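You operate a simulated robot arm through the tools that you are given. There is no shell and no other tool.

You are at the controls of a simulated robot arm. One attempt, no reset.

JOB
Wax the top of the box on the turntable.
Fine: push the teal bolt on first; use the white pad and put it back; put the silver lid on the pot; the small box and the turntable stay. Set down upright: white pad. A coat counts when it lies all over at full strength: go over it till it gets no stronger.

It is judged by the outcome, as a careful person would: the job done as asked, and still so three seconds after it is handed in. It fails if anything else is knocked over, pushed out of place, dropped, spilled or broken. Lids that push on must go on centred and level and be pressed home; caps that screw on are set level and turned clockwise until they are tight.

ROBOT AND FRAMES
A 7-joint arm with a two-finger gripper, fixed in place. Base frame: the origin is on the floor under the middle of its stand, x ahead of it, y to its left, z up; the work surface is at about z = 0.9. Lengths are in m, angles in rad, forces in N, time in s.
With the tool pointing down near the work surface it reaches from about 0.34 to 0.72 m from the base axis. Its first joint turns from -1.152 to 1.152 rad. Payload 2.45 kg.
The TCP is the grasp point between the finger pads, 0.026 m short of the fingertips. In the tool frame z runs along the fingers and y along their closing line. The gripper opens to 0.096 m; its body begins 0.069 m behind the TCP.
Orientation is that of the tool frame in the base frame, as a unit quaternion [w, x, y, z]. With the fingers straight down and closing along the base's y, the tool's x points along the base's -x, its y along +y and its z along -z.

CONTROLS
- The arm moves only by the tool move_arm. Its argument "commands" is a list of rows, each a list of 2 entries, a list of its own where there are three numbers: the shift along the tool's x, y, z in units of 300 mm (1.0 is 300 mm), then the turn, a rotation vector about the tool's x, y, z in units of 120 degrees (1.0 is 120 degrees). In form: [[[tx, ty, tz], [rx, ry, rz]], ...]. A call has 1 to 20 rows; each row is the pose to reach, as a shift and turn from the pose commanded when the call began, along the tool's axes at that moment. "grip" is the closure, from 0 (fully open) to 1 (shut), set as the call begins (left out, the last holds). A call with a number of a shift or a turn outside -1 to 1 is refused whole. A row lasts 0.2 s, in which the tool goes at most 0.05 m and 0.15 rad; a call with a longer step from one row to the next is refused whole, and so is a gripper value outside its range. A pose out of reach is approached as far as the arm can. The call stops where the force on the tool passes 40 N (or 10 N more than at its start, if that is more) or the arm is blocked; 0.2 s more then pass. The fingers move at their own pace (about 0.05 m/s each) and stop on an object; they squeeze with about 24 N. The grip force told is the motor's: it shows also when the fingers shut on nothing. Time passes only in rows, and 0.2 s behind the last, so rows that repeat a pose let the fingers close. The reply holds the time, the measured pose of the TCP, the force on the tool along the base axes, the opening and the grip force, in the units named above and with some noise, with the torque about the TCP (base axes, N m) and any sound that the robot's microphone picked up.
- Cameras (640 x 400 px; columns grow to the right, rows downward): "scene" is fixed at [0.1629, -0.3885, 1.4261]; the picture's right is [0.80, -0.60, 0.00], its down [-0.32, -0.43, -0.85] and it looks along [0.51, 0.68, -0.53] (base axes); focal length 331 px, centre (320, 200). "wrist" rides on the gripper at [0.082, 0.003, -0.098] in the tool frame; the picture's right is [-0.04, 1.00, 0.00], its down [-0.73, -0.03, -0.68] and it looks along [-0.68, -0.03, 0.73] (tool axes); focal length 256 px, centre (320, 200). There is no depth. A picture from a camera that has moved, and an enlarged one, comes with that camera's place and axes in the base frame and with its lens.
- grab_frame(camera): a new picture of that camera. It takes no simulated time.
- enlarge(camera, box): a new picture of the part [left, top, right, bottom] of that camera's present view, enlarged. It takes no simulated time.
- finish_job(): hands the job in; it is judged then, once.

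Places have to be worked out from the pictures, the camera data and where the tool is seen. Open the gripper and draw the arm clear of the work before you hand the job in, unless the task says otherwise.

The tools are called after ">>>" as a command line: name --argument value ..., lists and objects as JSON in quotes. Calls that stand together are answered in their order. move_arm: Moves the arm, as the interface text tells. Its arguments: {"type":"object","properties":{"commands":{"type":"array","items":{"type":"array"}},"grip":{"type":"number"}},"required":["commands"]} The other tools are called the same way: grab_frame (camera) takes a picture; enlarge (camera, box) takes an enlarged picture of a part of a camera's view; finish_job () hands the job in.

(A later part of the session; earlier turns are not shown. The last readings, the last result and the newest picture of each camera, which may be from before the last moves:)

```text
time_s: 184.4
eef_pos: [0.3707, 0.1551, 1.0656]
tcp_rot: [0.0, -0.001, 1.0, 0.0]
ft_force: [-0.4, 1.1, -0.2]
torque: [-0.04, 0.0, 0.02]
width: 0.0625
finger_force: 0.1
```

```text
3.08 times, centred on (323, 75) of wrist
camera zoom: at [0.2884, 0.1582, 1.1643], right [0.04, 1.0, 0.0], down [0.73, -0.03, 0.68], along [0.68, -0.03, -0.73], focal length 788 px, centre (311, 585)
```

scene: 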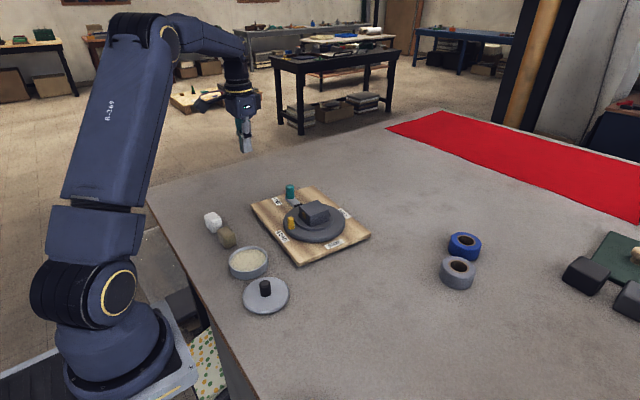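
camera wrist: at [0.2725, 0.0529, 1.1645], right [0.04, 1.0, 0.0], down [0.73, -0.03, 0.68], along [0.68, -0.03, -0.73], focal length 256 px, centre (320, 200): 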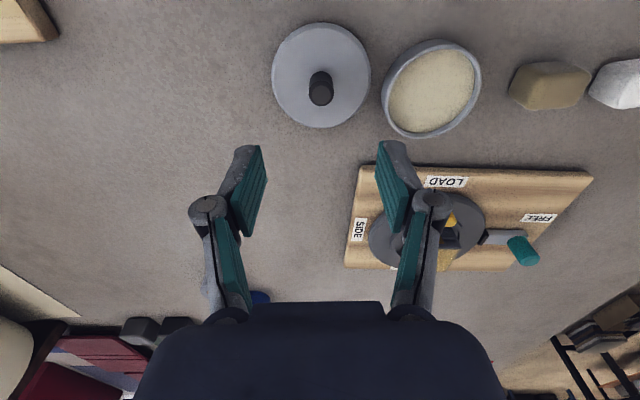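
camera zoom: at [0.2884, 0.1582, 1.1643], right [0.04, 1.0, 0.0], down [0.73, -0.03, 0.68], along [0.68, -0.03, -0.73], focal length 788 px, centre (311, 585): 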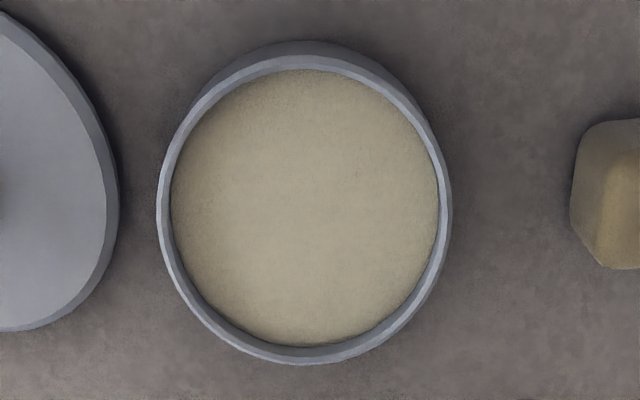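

The pot's centre is 1 mm in −x and 2.5 mm in −y of the present tool point, so the lid must travel (+14.0, +102.3) mm from where it lies. I'll go back over the lid's knob, aligning on it.

>>> move_arm --commands '[[[0.015, -0.12, 0], [0, 0, 0]], [[0.03, -0.24, 0], [0, 0, 0]], [[0.046, -0.3447, 0], [0, 0, 0]], [[0.046, -0.3447, 0.12], [0, 0, 0]], [[0.046, -0.3447, 0.24], [0, 0, 0]], [[0.046, -0.3447, 0.24], [0, 0, 0]]]'

>>> grab_frame --camera "wrist"

>>> enlarge --camera "scene" --box '[220, 235, 316, 320]'

```text
time_s: 185.8
eef_pos: [0.3565, 0.051, 0.9934]
tcp_rot: [0.0, 0.0, 1.0, 0.0]
ft_force: [0.4, -0.3, 0.4]
torque: [0.0, -0.03, 0.0]
width: 0.0623
finger_force: 0.0
```

```text
taken
camera wrist: at [0.2732, 0.0544, 1.0934], right [0.04, 1.0, 0.0], down [0.73, -0.03, 0.68], along [0.68, -0.03, -0.73], focal length 256 px, centre (320, 200)
```

wrist: 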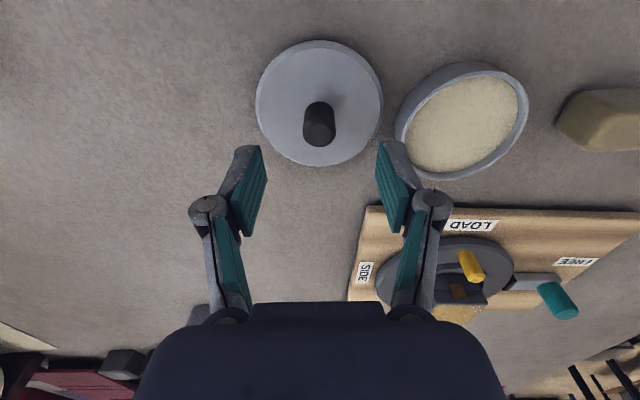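

```text
4.71 times, centred on (268, 278) of scene
camera zoom: at [0.1629, -0.3885, 1.4261], right [0.8, -0.6, 0.0], down [-0.32, -0.43, -0.85], along [0.51, 0.68, -0.53], focal length 1558 px, centre (565, -165)
```

zoom: 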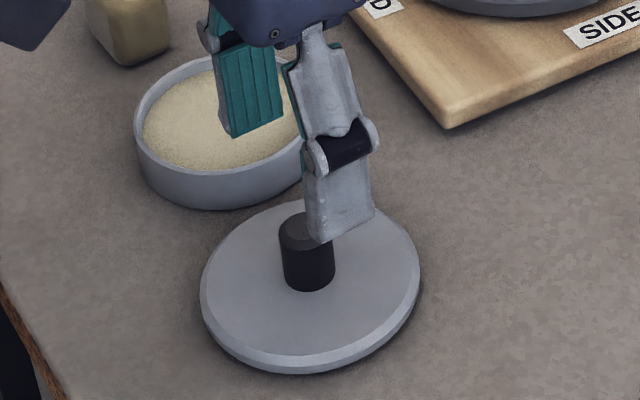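

The knob is centred between the fingers within 1 mm. I'll lower around it, with the fingertips staying just above the lid's plate.

>>> move_arm --commands '[[[0, -0.0025, 0.06], [0, 0, 0]], [[0, -0.0025, 0.12], [0, 0, 0]], [[0, -0.0025, 0.158], [0, 0, 0]], [[0, -0.0025, 0.158], [0, 0, 0]]]'

>>> grab_frame --camera "wrist"

>>> enlarge --camera "scene" --box '[236, 260, 300, 320]'

```text
time_s: 186.8
eef_pos: [0.356, 0.0497, 0.945]
tcp_rot: [0.0, 0.0, 1.0, 0.0]
ft_force: [-0.8, 0.2, 0.1]
torque: [-0.01, -0.04, -0.03]
width: 0.0623
finger_force: 0.1
```

```text
taken
camera wrist: at [0.2738, 0.0534, 1.045], right [0.04, 1.0, 0.0], down [0.73, -0.03, 0.68], along [0.68, -0.03, -0.73], focal length 256 px, centre (320, 200)
```

wrist: 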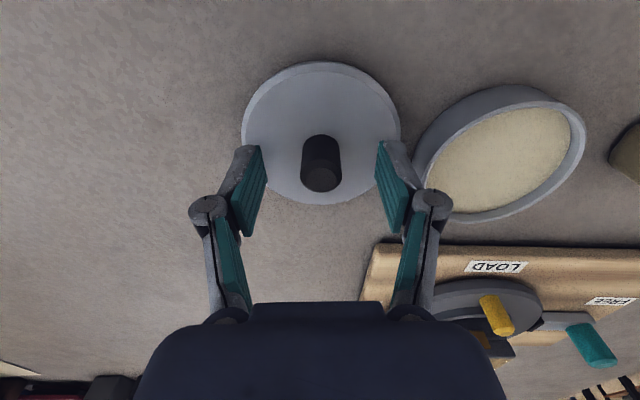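

```text
6.67 times, centred on (268, 290) of scene
camera zoom: at [0.1629, -0.3885, 1.4261], right [0.8, -0.6, 0.0], down [-0.32, -0.43, -0.85], along [0.51, 0.68, -0.53], focal length 2208 px, centre (667, -400)
```

zoom: 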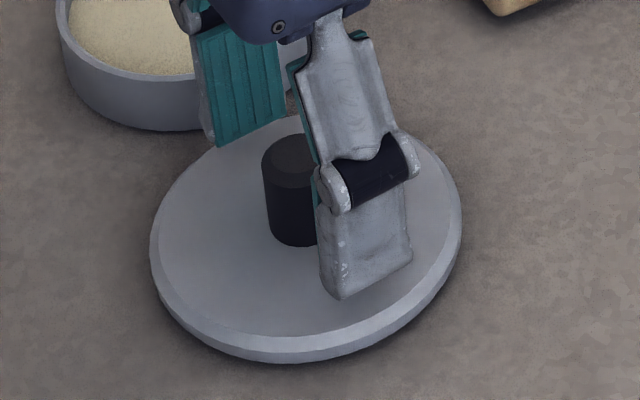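

The fingers straddle the knob, about 20 mm deep on it, and are clear of the plate. I'll close on it.

>>> move_arm --commands '[[[0, 0, 0.005], [0, 0, 0]], [[0, 0, 0.005], [0, 0, 0]], [[0, 0, 0.005], [0, 0, 0]], [[0, 0, 0.005], [0, 0, 0]], [[0, 0, 0.005], [0, 0, 0]], [[0, 0, 0.005], [0, 0, 0]]]' --grip 1

>>> enlarge --camera "wrist" --box '[220, 40, 420, 220]'

```text
time_s: 188.2
eef_pos: [0.3574, 0.0509, 0.9453]
tcp_rot: [0.0, 0.0, 1.0, 0.0]
ft_force: [-0.5, -0.3, 0.8]
torque: [0.0, 0.01, -0.04]
width: 0.0207
finger_force: 23.9
```

```text
2.22 times, centred on (320, 130) of wrist
camera zoom: at [0.2744, 0.0535, 1.0438], right [0.04, 1.0, 0.0], down [0.73, -0.03, 0.68], along [0.68, -0.03, -0.73], focal length 569 px, centre (320, 356)
```

zoom: 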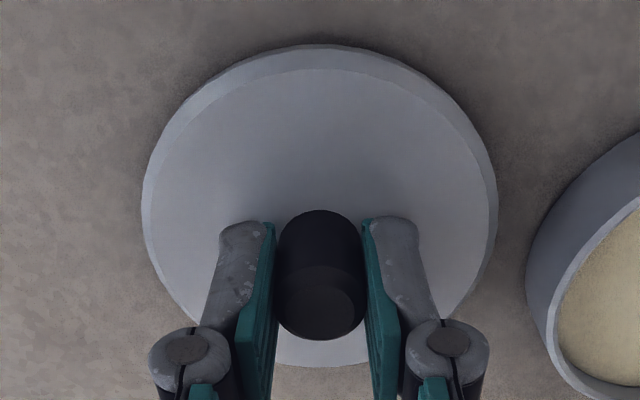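

The knob is held at 20.7 mm and the lid is centred on the tool. I'll lift it straight up about 6 cm and check that it hangs level.

>>> move_arm --commands '[[[0, 0, -0.05], [0, 0, 0]], [[0, 0, -0.12], [0, 0, 0]], [[0, 0, -0.2], [0, 0, 0]], [[0, 0, -0.2], [0, 0, 0]]]'

>>> enlarge --camera "scene" --box '[220, 225, 316, 310]'

>>> grab_frame --camera "wrist"

```text
time_s: 189.2
eef_pos: [0.3577, 0.0499, 1.0053]
tcp_rot: [0.0, -0.001, 1.0, 0.0]
ft_force: [-0.2, 0.1, -1.0]
torque: [0.02, 0.0, 0.02]
width: 0.0207
finger_force: 24.5
```

```text
4.71 times, centred on (268, 268) of scene
camera zoom: at [0.1629, -0.3885, 1.4261], right [0.8, -0.6, 0.0], down [-0.32, -0.43, -0.85], along [0.51, 0.68, -0.53], focal length 1558 px, centre (565, -118)
```

zoom: 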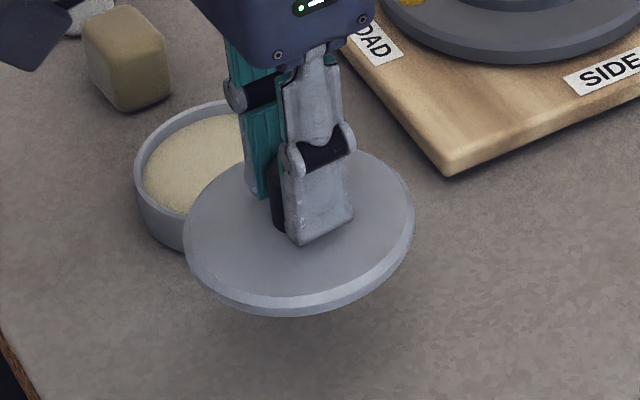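

```text
taken
camera wrist: at [0.275, 0.0532, 1.1048], right [0.04, 1.0, 0.0], down [0.73, -0.03, 0.68], along [0.68, -0.03, -0.73], focal length 256 px, centre (320, 200)
```

wrist: 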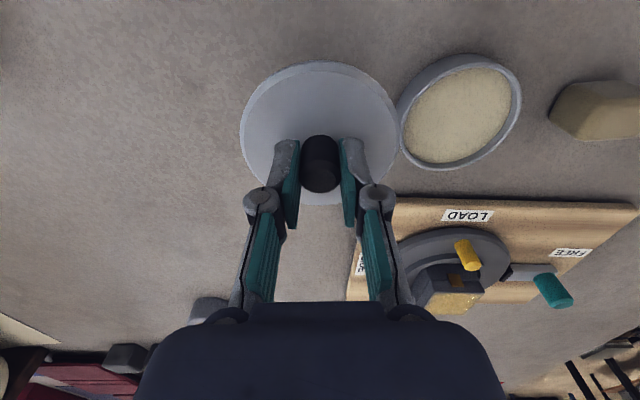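

The lid hangs level. I'll carry it (+12.5, +102.2) mm so that it is centred above the pot.

>>> move_arm --commands '[[[-0.014, 0.11, 0], [0, 0, 0]], [[-0.028, 0.22, 0], [0, 0, 0]], [[-0.0417, 0.3407, 0], [0, 0, 0]], [[-0.0417, 0.3407, 0], [0, 0, 0]], [[-0.0417, 0.3407, 0], [0, 0, 0]]]'

>>> grab_frame --camera "wrist"

>>> enlarge --camera "scene" --box '[210, 215, 306, 300]'

```text
time_s: 190.4
eef_pos: [0.3677, 0.1525, 1.0069]
tcp_rot: [0.0, 0.0, 1.0, -0.001]
ft_force: [-0.7, -0.5, 0.1]
torque: [-0.03, -0.02, 0.01]
width: 0.0207
finger_force: 23.9
```

```text
taken
camera wrist: at [0.2859, 0.1572, 1.1064], right [0.04, 1.0, 0.0], down [0.73, -0.03, 0.68], along [0.68, -0.03, -0.73], focal length 256 px, centre (320, 200)
```

wrist: 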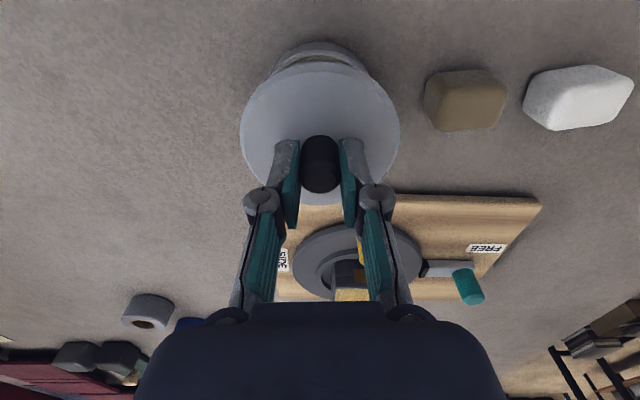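

```text
4.71 times, centred on (258, 258) of scene
camera zoom: at [0.1629, -0.3885, 1.4261], right [0.8, -0.6, 0.0], down [-0.32, -0.43, -0.85], along [0.51, 0.68, -0.53], focal length 1558 px, centre (612, -71)
```

zoom: 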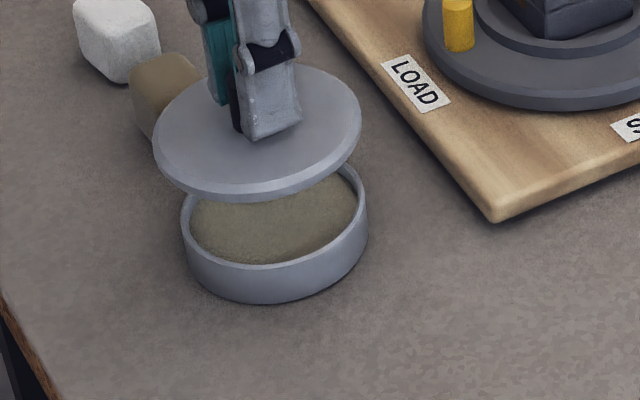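

The lid is above the pot. I'll zoom in to compare the lid's and the pot's centres from both cameras before lowering.

>>> enlarge --camera "wrist" --box '[225, 25, 417, 145]'

>>> enlarge --camera "scene" --box '[230, 230, 300, 285]'

```text
3.33 times, centred on (321, 85) of wrist
camera zoom: at [0.2859, 0.1572, 1.1064], right [0.04, 1.0, 0.0], down [0.73, -0.03, 0.68], along [0.68, -0.03, -0.73], focal length 853 px, centre (317, 583)
```

zoom: 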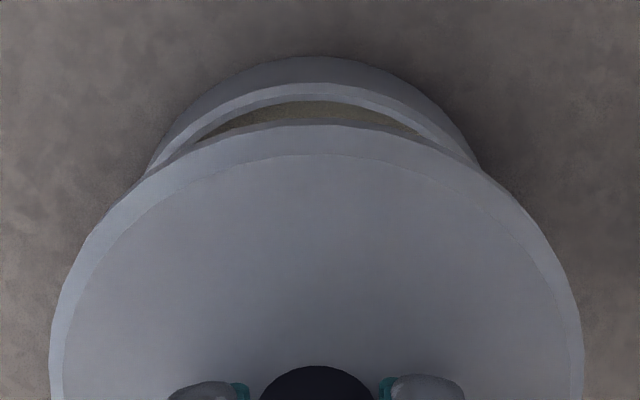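

```text
7.27 times, centred on (265, 258) of scene
camera zoom: at [0.1629, -0.3885, 1.4261], right [0.8, -0.6, 0.0], down [-0.32, -0.43, -0.85], along [0.51, 0.68, -0.53], focal length 2408 px, centre (720, -218)
```

zoom: 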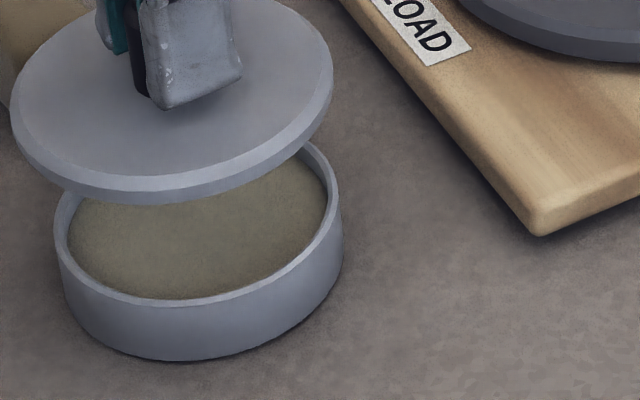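

The two cameras disagree slightly on the lid's offset, so I'll measure the lid's and pot's left and right edges at higher zoom in the scene view.

>>> enlarge --camera "scene" --box '[216, 222, 256, 262]'

>>> enlarge --camera "scene" --box '[254, 222, 294, 262]'

>>> enlarge --camera "scene" --box '[226, 240, 274, 286]'

```text
10.00 times, centred on (236, 242) of scene
camera zoom: at [0.1629, -0.3885, 1.4261], right [0.8, -0.6, 0.0], down [-0.32, -0.43, -0.85], along [0.51, 0.68, -0.53], focal length 3311 px, centre (1160, -220)
```

zoom: 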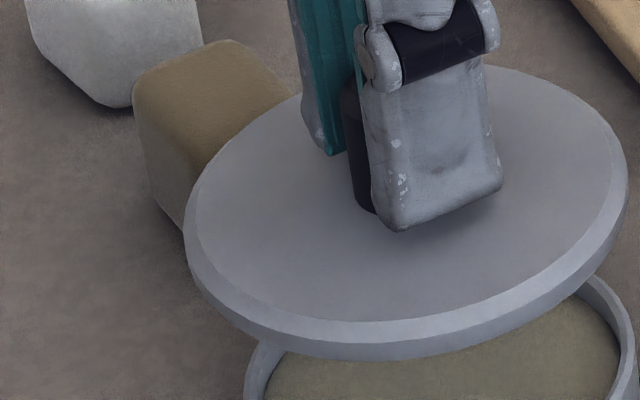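

```text
10.00 times, centred on (274, 242) of scene
camera zoom: at [0.1629, -0.3885, 1.4261], right [0.8, -0.6, 0.0], down [-0.32, -0.43, -0.85], along [0.51, 0.68, -0.53], focal length 3311 px, centre (780, -220)
```

zoom: 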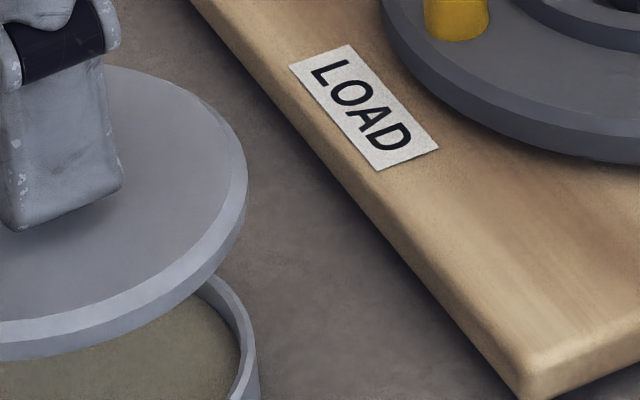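

```text
8.70 times, centred on (250, 263) of scene
camera zoom: at [0.1629, -0.3885, 1.4261], right [0.8, -0.6, 0.0], down [-0.32, -0.43, -0.85], along [0.51, 0.68, -0.53], focal length 2880 px, centre (929, -348)
```

zoom: 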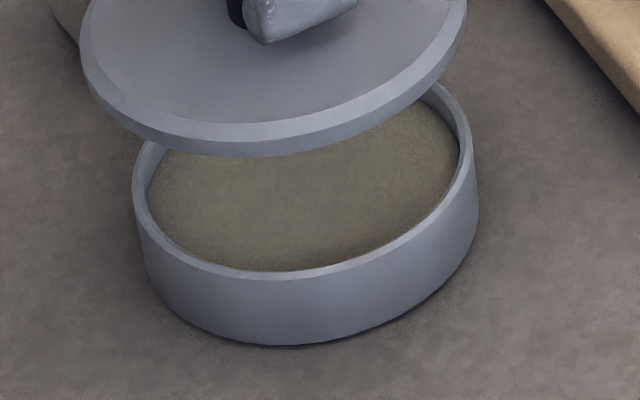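

To remove the parallax from the comparison, I'll lower the lid until its skirt is just a few millimetres above the rim, and compare edges there.

>>> move_arm --commands '[[[0, 0, 0.05], [0, 0, 0]], [[0, 0, 0.1], [0, 0, 0]], [[0, 0, 0.115], [0, 0, 0]], [[0, 0, 0.115], [0, 0, 0]]]'

>>> enlarge --camera "scene" --box '[220, 235, 276, 285]'

>>> enlarge --camera "wrist" --box '[225, 40, 417, 220]'

```text
time_s: 191.4
eef_pos: [0.3679, 0.1525, 0.9702]
tcp_rot: [0.0, 0.0, 1.0, 0.0]
ft_force: [-0.2, 0.6, 0.1]
torque: [0.02, -0.01, 0.0]
width: 0.0206
finger_force: 23.8
```

```text
8.00 times, centred on (248, 260) of scene
camera zoom: at [0.1629, -0.3885, 1.4261], right [0.8, -0.6, 0.0], down [-0.32, -0.43, -0.85], along [0.51, 0.68, -0.53], focal length 2649 px, centre (896, -280)
```

zoom: 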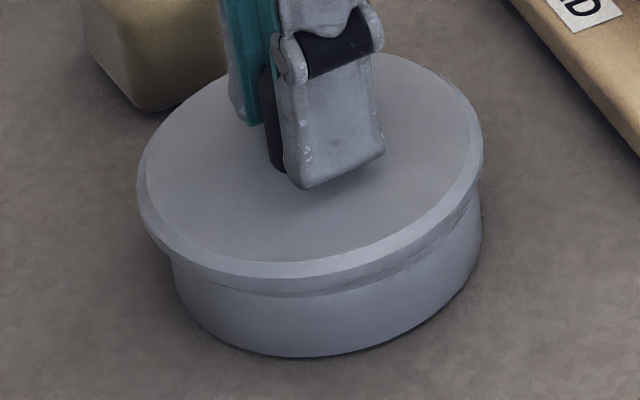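

```text
2.22 times, centred on (321, 130) of wrist
camera zoom: at [0.2856, 0.1561, 1.0699], right [0.04, 1.0, 0.0], down [0.73, -0.03, 0.68], along [0.68, -0.03, -0.73], focal length 569 px, centre (318, 356)
```

zoom: 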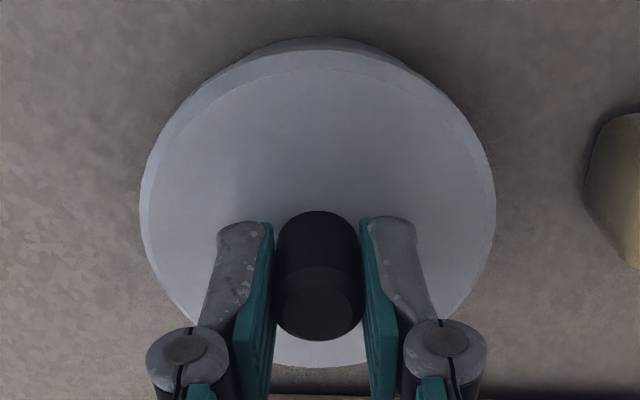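

The lid is now right at the rim. I'll zoom on its near edge and both sides to read the offsets relative to the pot.

>>> enlarge --camera "scene" --box '[234, 252, 270, 282]'

>>> enlarge --camera "scene" --box '[220, 245, 246, 275]'

>>> enlarge --camera "scene" --box '[262, 238, 288, 268]'

>>> enlarge --camera "wrist" --box '[275, 45, 371, 95]'

```text
13.33 times, centred on (252, 267) of scene
camera zoom: at [0.1629, -0.3885, 1.4261], right [0.8, -0.6, 0.0], down [-0.32, -0.43, -0.85], along [0.51, 0.68, -0.53], focal length 4415 px, centre (1227, -693)
```

zoom: 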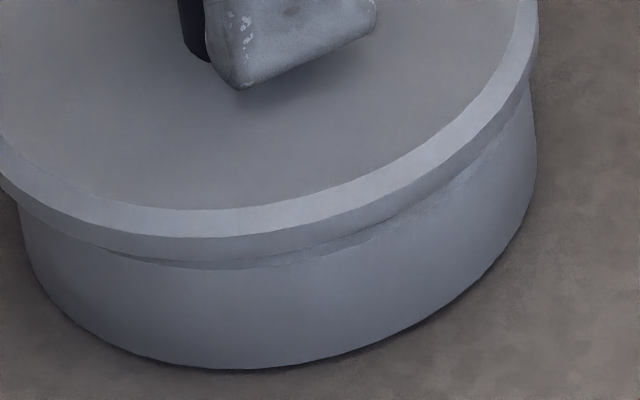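

```text
13.33 times, centred on (233, 260) of scene
camera zoom: at [0.1629, -0.3885, 1.4261], right [0.8, -0.6, 0.0], down [-0.32, -0.43, -0.85], along [0.51, 0.68, -0.53], focal length 4415 px, centre (1480, -600)
```

zoom: 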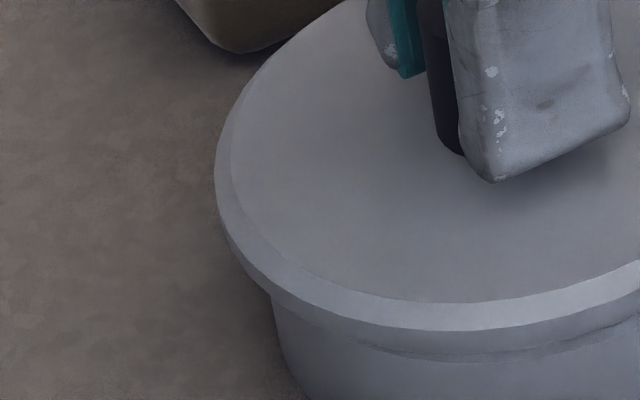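

```text
13.33 times, centred on (275, 253) of scene
camera zoom: at [0.1629, -0.3885, 1.4261], right [0.8, -0.6, 0.0], down [-0.32, -0.43, -0.85], along [0.51, 0.68, -0.53], focal length 4415 px, centre (920, -507)
```

zoom: 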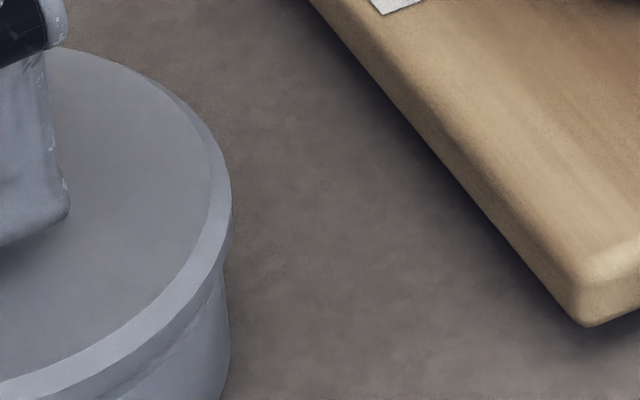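

```text
6.67 times, centred on (323, 70) of wrist
camera zoom: at [0.2856, 0.1561, 1.0699], right [0.04, 1.0, 0.0], down [0.73, -0.03, 0.68], along [0.68, -0.03, -0.73], focal length 1707 px, centre (300, 1067)
```

zoom: 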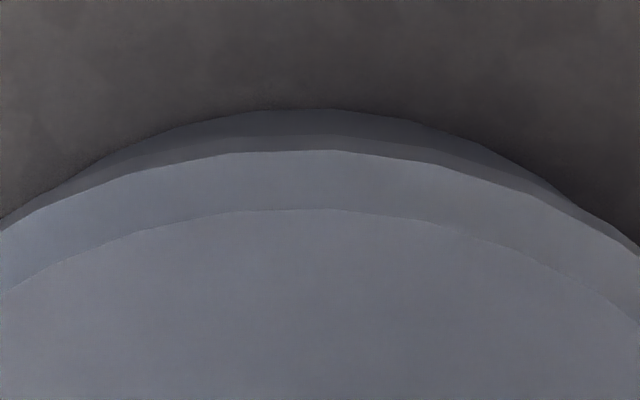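

In the scene view the lid sits about 1.8 mm too far left along the picture (toward −x/+y), while depth looks right. I'll shift it (+1.5, −0.6) mm and re-measure.

>>> move_arm --commands '[[[-0.005, -0.002, 0], [0, 0, 0]], [[-0.005, -0.002, 0], [0, 0, 0]], [[-0.005, -0.002, 0], [0, 0, 0]]]'

>>> enlarge --camera "scene" --box '[220, 245, 246, 275]'

>>> enlarge --camera "scene" --box '[262, 238, 288, 268]'

>>> enlarge --camera "wrist" --box '[275, 45, 371, 95]'

```text
time_s: 192.2
eef_pos: [0.3702, 0.152, 0.9711]
tcp_rot: [0.0, 0.0, 1.0, 0.0]
ft_force: [-0.9, -1.1, -0.5]
torque: [0.05, -0.02, -0.02]
width: 0.021
finger_force: 23.9
```

```text
13.33 times, centred on (233, 260) of scene
camera zoom: at [0.1629, -0.3885, 1.4261], right [0.8, -0.6, 0.0], down [-0.32, -0.43, -0.85], along [0.51, 0.68, -0.53], focal length 4415 px, centre (1480, -600)
```

zoom: 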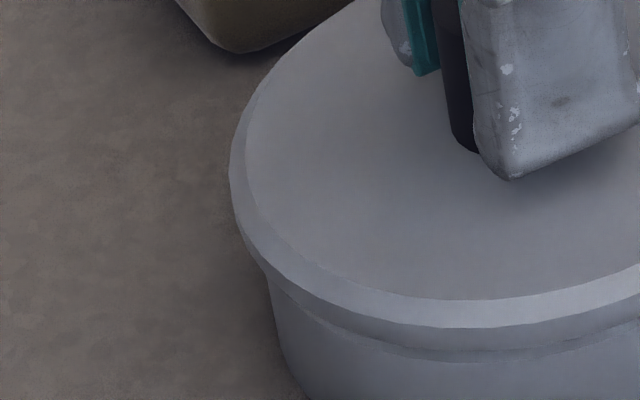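

```text
13.33 times, centred on (275, 253) of scene
camera zoom: at [0.1629, -0.3885, 1.4261], right [0.8, -0.6, 0.0], down [-0.32, -0.43, -0.85], along [0.51, 0.68, -0.53], focal length 4415 px, centre (920, -507)
```

zoom: 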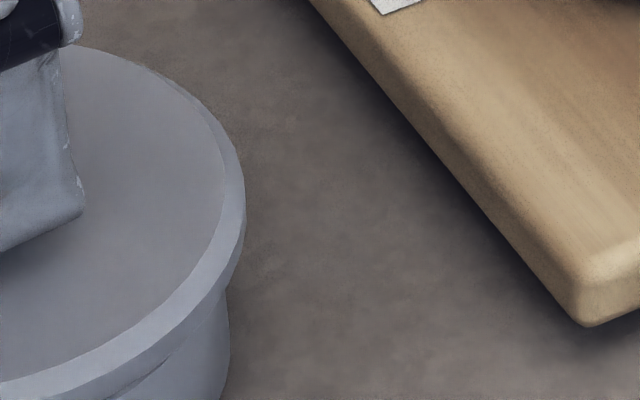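

```text
6.67 times, centred on (323, 70) of wrist
camera zoom: at [0.2879, 0.1555, 1.0697], right [0.04, 1.0, 0.0], down [0.73, -0.03, 0.68], along [0.68, -0.03, -0.73], focal length 1707 px, centre (300, 1067)
```

zoom: 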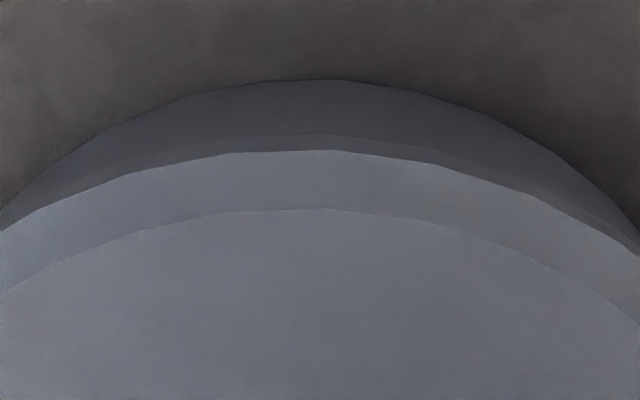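

Now the overhang is even: 4.1 mm left and 4.9 mm right in the scene, and within about half a millimetre by the wrist view. I'll lower gently and watch the force.

>>> move_arm --commands '[[[0, 0, 0.005], [0, 0, 0]], [[0, 0, 0.01], [0, 0, 0]], [[0, 0, 0.01], [0, 0, 0]]]'

```text
time_s: 193.0
eef_pos: [0.37, 0.1517, 0.9677]
tcp_rot: [0.0, 0.0, 1.0, 0.0]
ft_force: [0.2, 0.6, -1.1]
torque: [-0.01, 0.0, 0.0]
width: 0.0208
finger_force: 24.0
```

>>> move_arm --commands '[[[0, 0, 0.004], [0, 0, 0]], [[0, 0, 0.008], [0, 0, 0]], [[0, 0, 0.008], [0, 0, 0]]]'

>>> enlarge --camera "scene" --box '[220, 235, 276, 285]'

```text
time_s: 193.8
eef_pos: [0.3708, 0.153, 0.9663]
tcp_rot: [0.0, 0.0, 1.0, 0.0]
ft_force: [-0.3, -0.4, -0.3]
torque: [0.02, 0.02, 0.01]
width: 0.0208
finger_force: 23.9
```

```text
8.00 times, centred on (248, 260) of scene
camera zoom: at [0.1629, -0.3885, 1.4261], right [0.8, -0.6, 0.0], down [-0.32, -0.43, -0.85], along [0.51, 0.68, -0.53], focal length 2649 px, centre (896, -280)
```

zoom: 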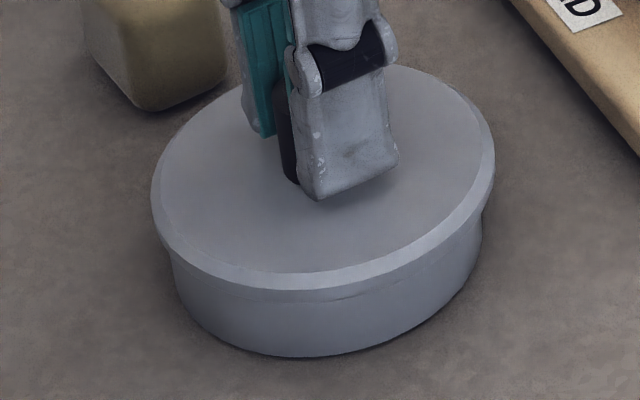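

The lid looks evenly placed and its skirt is passing the rim with no force yet. Continuing down in small steps.

>>> move_arm --commands '[[[0, 0, 0.003], [0, 0, 0]], [[0, 0, 0.006], [0, 0, 0]], [[0, 0, 0.006], [0, 0, 0]]]'

```text
time_s: 194.6
eef_pos: [0.3719, 0.1516, 0.9638]
tcp_rot: [0.0, -0.001, 1.0, 0.001]
ft_force: [-3.6, -0.7, 17.6]
torque: [-0.04, 0.11, 0.0]
width: 0.0208
finger_force: 24.1
```

Contact at 17.6 N, with a −3.6 N push toward −x, so the lid is slightly too far +x. I'll ease up a little, shift 0.8 mm toward −x, and lower again.

>>> move_arm --commands '[[[0, 0, -0.004], [0, 0, 0]], [[0.0027, 0, -0.004], [0, 0, 0]], [[0.0027, 0, -0.002], [0, 0, 0]], [[0.0027, 0, -0.001], [0, 0, 0]], [[0.0027, 0, -0.001], [0, 0, 0]]]'

>>> enlarge --camera "scene" --box '[220, 235, 276, 285]'

```text
time_s: 195.8
eef_pos: [0.3696, 0.1511, 0.9639]
tcp_rot: [-0.001, 0.0, 1.0, 0.0]
ft_force: [-0.3, -3.0, 7.4]
torque: [-0.07, 0.0, -0.04]
width: 0.0209
finger_force: 24.3
```

```text
8.00 times, centred on (248, 260) of scene
camera zoom: at [0.1628, -0.3886, 1.4261], right [0.8, -0.6, 0.0], down [-0.32, -0.43, -0.85], along [0.51, 0.68, -0.53], focal length 2649 px, centre (896, -280)
```

zoom: 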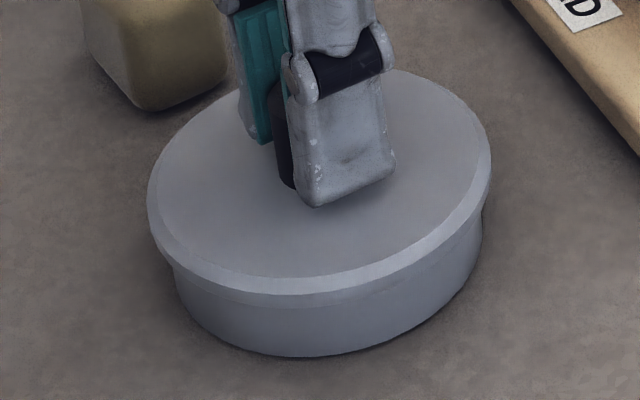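

Now the x force is gone but there's a −3 N push along −y. I'll shift 0.7 mm toward −y and press a bit.

>>> move_arm --commands '[[[0, 0, -0.003], [0, 0, 0]], [[0, -0.0023, -0.003], [0, 0, 0]], [[0, -0.0023, -0.001], [0, 0, 0]], [[0, -0.0023, 0.001], [0, 0, 0]], [[0, -0.0023, 0.001], [0, 0, 0]]]'

>>> enlarge --camera "scene" --box '[220, 235, 276, 285]'

```text
time_s: 197.0
eef_pos: [0.3697, 0.1498, 0.9639]
tcp_rot: [0.0, 0.001, 1.0, -0.001]
ft_force: [-1.7, -1.5, 6.7]
torque: [-0.07, -0.01, -0.05]
width: 0.021
finger_force: 23.8
```

```text
8.00 times, centred on (248, 260) of scene
camera zoom: at [0.1628, -0.3886, 1.4261], right [0.8, -0.6, 0.0], down [-0.32, -0.43, -0.85], along [0.51, 0.68, -0.53], focal length 2649 px, centre (896, -280)
```

zoom: 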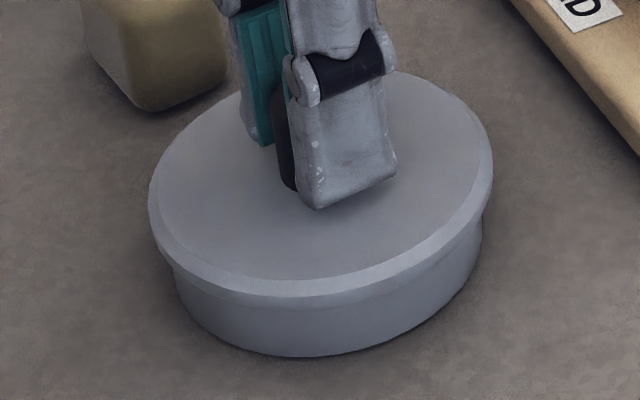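

The side forces are small now. I'll press down further in small steps.

>>> move_arm --commands '[[[0, 0, 0.002], [0, 0, 0]], [[0, 0, 0.004], [0, 0, 0]], [[0, 0, 0.004], [0, 0, 0]]]'

>>> enlarge --camera "scene" --box '[220, 235, 276, 285]'

```text
time_s: 197.8
eef_pos: [0.3694, 0.1499, 0.9629]
tcp_rot: [0.001, 0.0, 1.0, 0.0]
ft_force: [-2.2, -5.0, 17.2]
torque: [-0.13, 0.03, -0.02]
width: 0.021
finger_force: 24.4
```

```text
8.00 times, centred on (248, 260) of scene
camera zoom: at [0.1626, -0.3887, 1.4261], right [0.8, -0.6, 0.0], down [-0.32, -0.43, -0.85], along [0.51, 0.68, -0.53], focal length 2649 px, centre (896, -280)
```

zoom: 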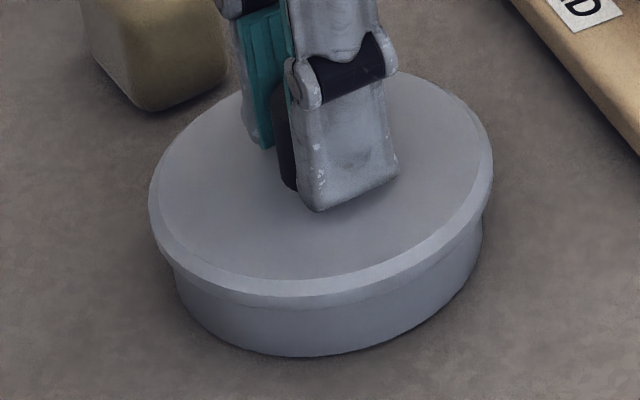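

The lid is down on the rim, its skirt about 5–6 mm over it, at 17 N. I'll relieve the side force by shifting slightly toward −y/−x, then open the fingers.

>>> move_arm --commands '[[[0.001, -0.0025, -0.002], [0, 0, 0]], [[0.001, -0.0025, -0.002], [0, 0, 0]]]'

>>> move_arm --commands '[[[0, 0, 0], [0, 0, 0]], [[0, 0, 0], [0, 0, 0]], [[0, 0, 0], [0, 0, 0]], [[0, 0, 0], [0, 0, 0]]]' --grip 0.5

>>> enlarge --camera "scene" --box '[220, 235, 276, 285]'

>>> enlarge --camera "wrist" --box '[225, 40, 417, 220]'

```text
time_s: 198.4
eef_pos: [0.3686, 0.1515, 0.963]
tcp_rot: [0.0, -0.001, 1.0, 0.0]
ft_force: [1.2, -0.8, 3.9]
torque: [-0.01, -0.19, -0.05]
width: 0.0208
finger_force: 23.6
```

```text
time_s: 199.4
eef_pos: [0.3696, 0.1513, 0.9621]
tcp_rot: [0.0, 0.0, 1.0, 0.0]
ft_force: [0.7, -0.6, 0.7]
torque: [0.0, -0.02, -0.02]
width: 0.0482
finger_force: 0.1
```

```text
8.00 times, centred on (248, 260) of scene
camera zoom: at [0.1629, -0.3885, 1.4261], right [0.8, -0.6, 0.0], down [-0.32, -0.43, -0.85], along [0.51, 0.68, -0.53], focal length 2649 px, centre (896, -280)
```

zoom: 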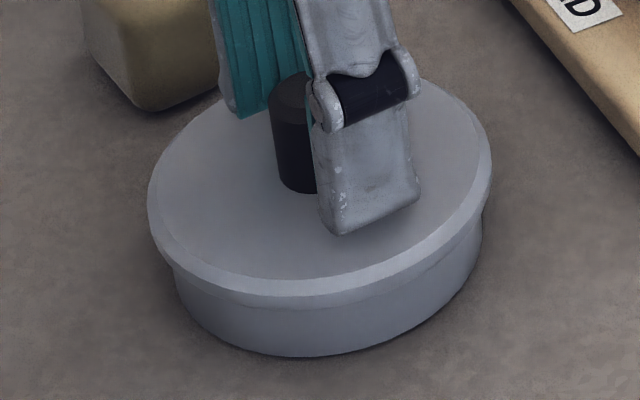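

```text
2.22 times, centred on (321, 130) of wrist
camera zoom: at [0.2873, 0.1544, 1.062], right [0.04, 1.0, 0.0], down [0.73, -0.03, 0.68], along [0.68, -0.03, -0.73], focal length 569 px, centre (318, 356)
```

zoom: 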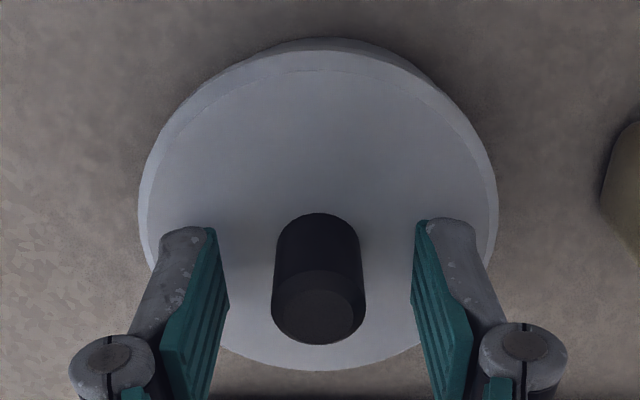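

The lid sits level and evenly over the pot. I'll rise above the knob, shut the fingers, and then press it home from the top.

>>> move_arm --commands '[[[0, 0, -0.06], [0, 0, 0]], [[0, 0, -0.14], [0, 0, 0]], [[0, 0, -0.14], [0, 0, 0]]]'

>>> move_arm --commands '[[[0, 0, 0], [0, 0, 0]], [[0, 0, 0], [0, 0, 0]], [[0, 0, 0], [0, 0, 0]], [[0, 0, 0], [0, 0, 0]]]' --grip 1

>>> enlarge --camera "wrist" --box '[225, 40, 417, 220]'

>>> enlarge --camera "scene" --box '[220, 220, 290, 285]'

```text
time_s: 200.2
eef_pos: [0.3695, 0.1515, 1.0055]
tcp_rot: [-0.001, -0.001, 1.0, 0.0]
ft_force: [-0.4, 0.2, -0.2]
torque: [0.01, -0.03, -0.01]
width: 0.0482
finger_force: 0.0
```

```text
time_s: 201.2
eef_pos: [0.3695, 0.1503, 1.0055]
tcp_rot: [0.0, 0.0, 1.0, 0.0]
ft_force: [-0.5, 0.4, -0.1]
torque: [0.03, 0.01, -0.01]
width: 0.0
finger_force: 23.6
```

```text
2.22 times, centred on (321, 130) of wrist
camera zoom: at [0.288, 0.1544, 1.1044], right [0.04, 1.0, 0.0], down [0.73, -0.03, 0.68], along [0.68, -0.03, -0.73], focal length 569 px, centre (318, 356)
```

zoom: 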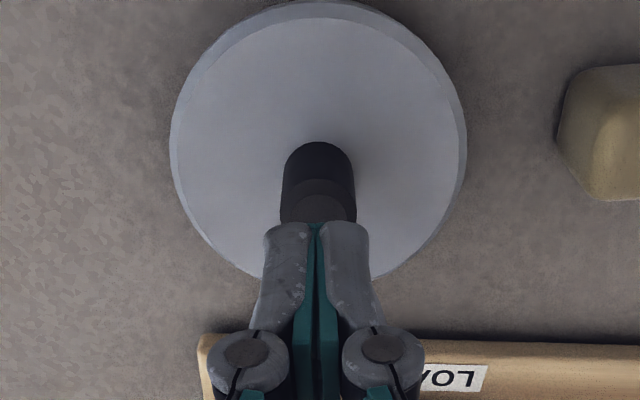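

```text
6.15 times, centred on (255, 252) of scene
camera zoom: at [0.1629, -0.3885, 1.4261], right [0.8, -0.6, 0.0], down [-0.32, -0.43, -0.85], along [0.51, 0.68, -0.53], focal length 2038 px, centre (720, -123)
```

zoom: 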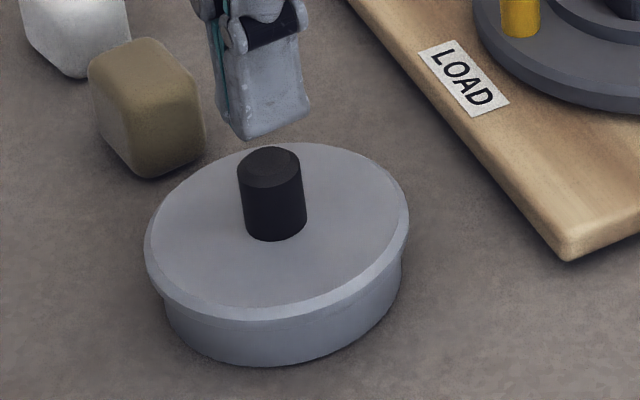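

The closed fingers are centred over the knob. I'll lower to just above it and then press in small steps.

>>> move_arm --commands '[[[0, 0, 0.03], [0, 0, 0]], [[0, 0, 0.055], [0, 0, 0]], [[0, 0, 0.055], [0, 0, 0]]]'

>>> move_arm --commands '[[[0, 0, 0.003], [0, 0, 0]], [[0, 0, 0.006], [0, 0, 0]], [[0, 0, 0.009], [0, 0, 0]], [[0, 0, 0.012], [0, 0, 0]], [[0, 0, 0.014], [0, 0, 0]], [[0, 0, 0.016], [0, 0, 0]]]'

```text
time_s: 202.0
eef_pos: [0.3711, 0.1507, 0.9887]
tcp_rot: [0.0, 0.0, 1.0, 0.0]
ft_force: [0.3, 0.4, 0.8]
torque: [-0.01, 0.02, 0.01]
width: 0.0003
finger_force: 24.5
```

```text
time_s: 203.3
eef_pos: [0.3701, 0.1488, 0.9855]
tcp_rot: [0.002, -0.001, 1.0, 0.001]
ft_force: [-2.6, -1.5, 13.8]
torque: [-0.06, 0.15, 0.02]
width: 0.006
finger_force: 24.2
stopped in row 6: the force on the tool passed its limit at 43 N (the readings are from after the stop); the commanded pose is now the measured one
```

It pressed to 43 N and stopped; the fingers spread slightly on the knob. I'll check the lid.

>>> enlarge --camera "scene" --box '[220, 235, 276, 285]'

>>> enlarge --camera "wrist" --box '[225, 40, 417, 220]'

```text
8.00 times, centred on (248, 260) of scene
camera zoom: at [0.1627, -0.3886, 1.4261], right [0.8, -0.6, 0.0], down [-0.32, -0.43, -0.85], along [0.51, 0.68, -0.53], focal length 2649 px, centre (896, -280)
```

zoom: 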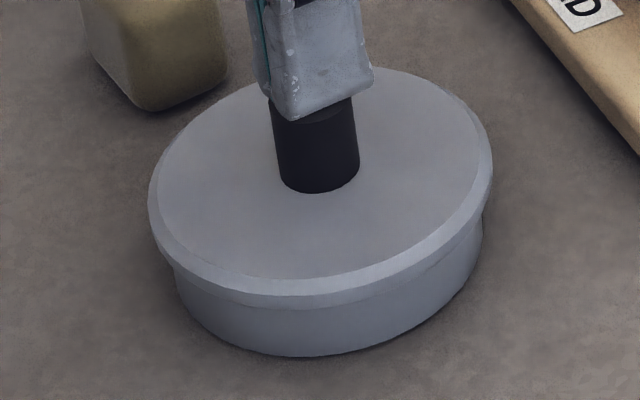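

```text
2.22 times, centred on (321, 130) of wrist
camera zoom: at [0.2881, 0.1538, 1.0846], right [0.04, 1.0, 0.0], down [0.73, -0.03, 0.68], along [0.68, -0.03, -0.73], focal length 569 px, centre (318, 356)
```

zoom: 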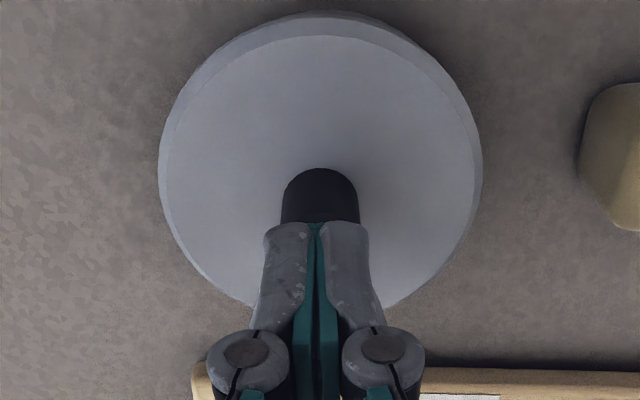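

I'll zoom in on the lid's lower edge to see whether it's fully home.

>>> enlarge --camera "scene" --box '[234, 258, 270, 284]'

>>> enlarge --camera "scene" --box '[262, 244, 288, 270]'

>>> enlarge --camera "scene" --box '[220, 250, 246, 276]'

```text
15.38 times, centred on (252, 271) of scene
camera zoom: at [0.1627, -0.3886, 1.4261], right [0.8, -0.6, 0.0], down [-0.32, -0.43, -0.85], along [0.51, 0.68, -0.53], focal length 5094 px, centre (1366, -892)
```

zoom: 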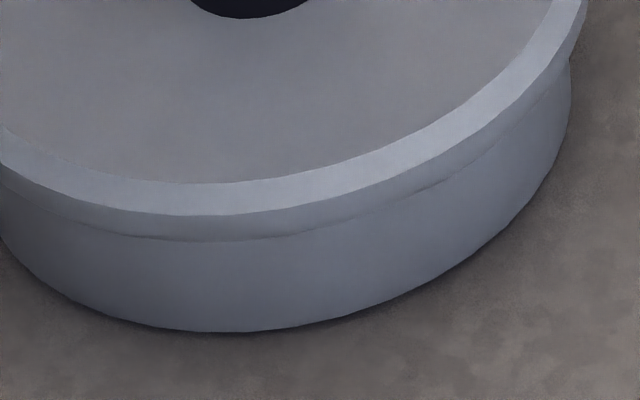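

```text
15.38 times, centred on (275, 257) of scene
camera zoom: at [0.1627, -0.3886, 1.4261], right [0.8, -0.6, 0.0], down [-0.32, -0.43, -0.85], along [0.51, 0.68, -0.53], focal length 5094 px, centre (1012, -677)
```

zoom: 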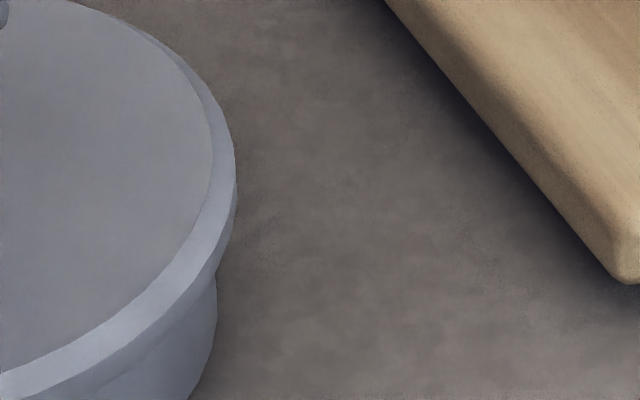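

```text
15.38 times, centred on (233, 263) of scene
camera zoom: at [0.1627, -0.3886, 1.4261], right [0.8, -0.6, 0.0], down [-0.32, -0.43, -0.85], along [0.51, 0.68, -0.53], focal length 5094 px, centre (1658, -769)
```

zoom: 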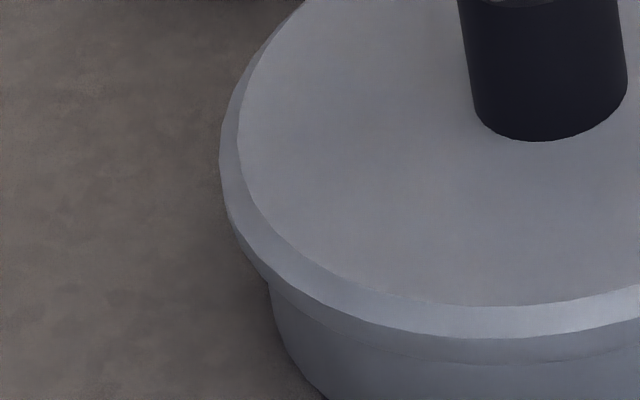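

The lid looks level and centred and did not go down further under 43 N. To be sure it's home evenly, I'll press once more on the plate itself with both fingertips astride the knob. First, rise and open.

>>> move_arm --commands '[[[0, 0, -0.05], [0, 0, 0]], [[0, 0, -0.12], [0, 0, 0]], [[0, 0, -0.12], [0, 0, 0]]]'

>>> move_arm --commands '[[[0, 0, 0], [0, 0, 0]], [[0, 0, 0], [0, 0, 0]], [[0, 0, 0], [0, 0, 0]], [[0, 0, 0], [0, 0, 0]]]' --grip 0.4

>>> enlarge --camera "scene" --box '[220, 235, 276, 285]'

>>> enlarge --camera "wrist" --box '[225, 20, 417, 200]'

```text
time_s: 204.2
eef_pos: [0.3712, 0.1509, 1.0221]
tcp_rot: [0.002, 0.0, 1.0, 0.001]
ft_force: [0.1, 0.3, -0.7]
torque: [-0.01, 0.0, 0.04]
width: 0.0
finger_force: 23.9
```

```text
time_s: 205.2
eef_pos: [0.3714, 0.1508, 1.0212]
tcp_rot: [0.002, 0.0, 1.0, 0.001]
ft_force: [-0.4, 0.2, -0.4]
torque: [0.01, 0.01, 0.01]
width: 0.0576
finger_force: 0.1
```

```text
8.00 times, centred on (248, 260) of scene
camera zoom: at [0.1629, -0.3885, 1.4261], right [0.8, -0.6, 0.0], down [-0.32, -0.43, -0.85], along [0.51, 0.68, -0.53], focal length 2649 px, centre (896, -280)
```

zoom: 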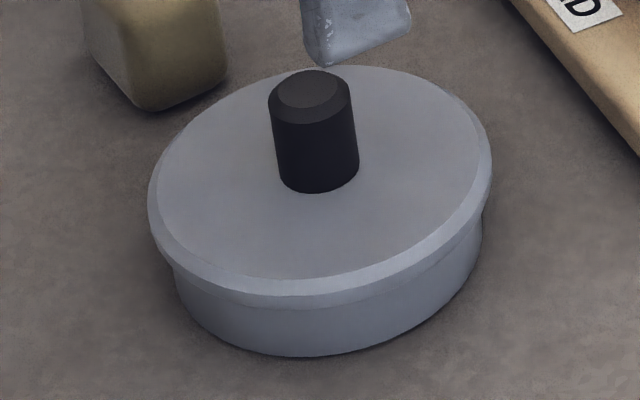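

```text
2.22 times, centred on (321, 110) of wrist
camera zoom: at [0.2881, 0.1544, 1.1204], right [0.04, 1.0, 0.0], down [0.73, -0.03, 0.68], along [0.68, -0.03, -0.73], focal length 569 px, centre (318, 400)
```

zoom: 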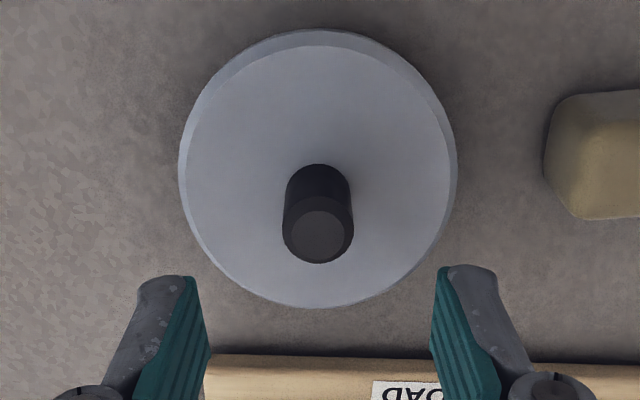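

The lid sits evenly. I'll lower with the fingertips astride the knob until they touch the plate, then press in small steps.

>>> move_arm --commands '[[[0.004, 0.002, 0.1], [0, 0, 0]], [[0.004, 0.002, 0.19], [0, 0, 0]], [[0.004, 0.002, 0.2], [0, 0, 0]], [[0.004, 0.002, 0.2], [0, 0, 0]]]'

>>> enlarge --camera "scene" --box '[220, 235, 276, 285]'

```text
time_s: 206.2
eef_pos: [0.3693, 0.1502, 0.9606]
tcp_rot: [0.001, 0.001, 1.0, 0.0]
ft_force: [0.3, -0.9, 0.3]
torque: [0.0, 0.02, 0.02]
width: 0.0578
finger_force: 0.0
```

```text
8.00 times, centred on (248, 260) of scene
camera zoom: at [0.1629, -0.3885, 1.4261], right [0.8, -0.6, 0.0], down [-0.32, -0.43, -0.85], along [0.51, 0.68, -0.53], focal length 2649 px, centre (896, -280)
```

zoom: 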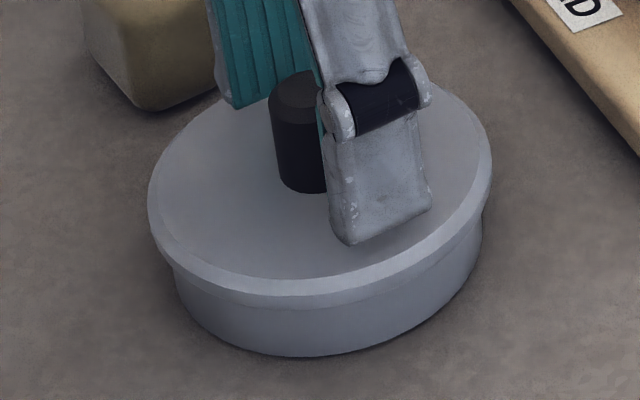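

Fingertips are close to the plate, with no contact yet. I'll go on in about 1 mm steps.

>>> move_arm --commands '[[[0, 0, 0.004], [0, 0, 0]], [[0, 0, 0.008], [0, 0, 0]], [[0, 0, 0.012], [0, 0, 0]], [[0, 0, 0.012], [0, 0, 0]]]'

```text
time_s: 207.2
eef_pos: [0.369, 0.1509, 0.9576]
tcp_rot: [0.002, 0.001, 1.0, 0.0]
ft_force: [-0.9, 0.2, 0.4]
torque: [-0.03, 0.01, 0.01]
width: 0.0576
finger_force: 0.2
```

>>> move_arm --commands '[[[0, 0, 0.003], [0, 0, 0]], [[0, 0, 0.006], [0, 0, 0]], [[0, 0, 0.009], [0, 0, 0]], [[0, 0, 0.009], [0, 0, 0]]]'

```text
time_s: 208.2
eef_pos: [0.3693, 0.1509, 0.9556]
tcp_rot: [0.002, 0.0, 1.0, 0.0]
ft_force: [1.5, -2.0, 14.8]
torque: [-0.3, 0.03, -0.01]
width: 0.0613
finger_force: 5.6
```

Contact at 14.8 N. I'll press on to about 35–40 N.

>>> move_arm --commands '[[[0, 0, 0.002], [0, 0, 0]], [[0, 0, 0.004], [0, 0, 0]], [[0, 0, 0.006], [0, 0, 0]], [[0, 0, 0.008], [0, 0, 0]]]'

>>> enlarge --camera "scene" --box '[220, 235, 276, 285]'

```text
time_s: 208.8
eef_pos: [0.3712, 0.1513, 0.958]
tcp_rot: [0.006, 0.0, 1.0, 0.002]
ft_force: [-8.4, -8.7, 69.3]
torque: [-0.8, 0.55, -0.09]
width: 0.0478
finger_force: 23.5
stopped in row 3: the force on the tool passed its limit at 47 N (the readings are from after the stop); the commanded pose is now the measured one
```

```text
8.00 times, centred on (248, 260) of scene
camera zoom: at [0.1618, -0.3891, 1.4261], right [0.8, -0.6, 0.0], down [-0.32, -0.43, -0.85], along [0.51, 0.68, -0.53], focal length 2649 px, centre (896, -280)
```

zoom: 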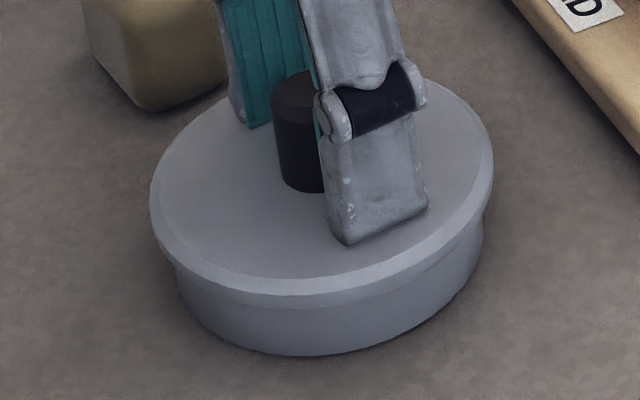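

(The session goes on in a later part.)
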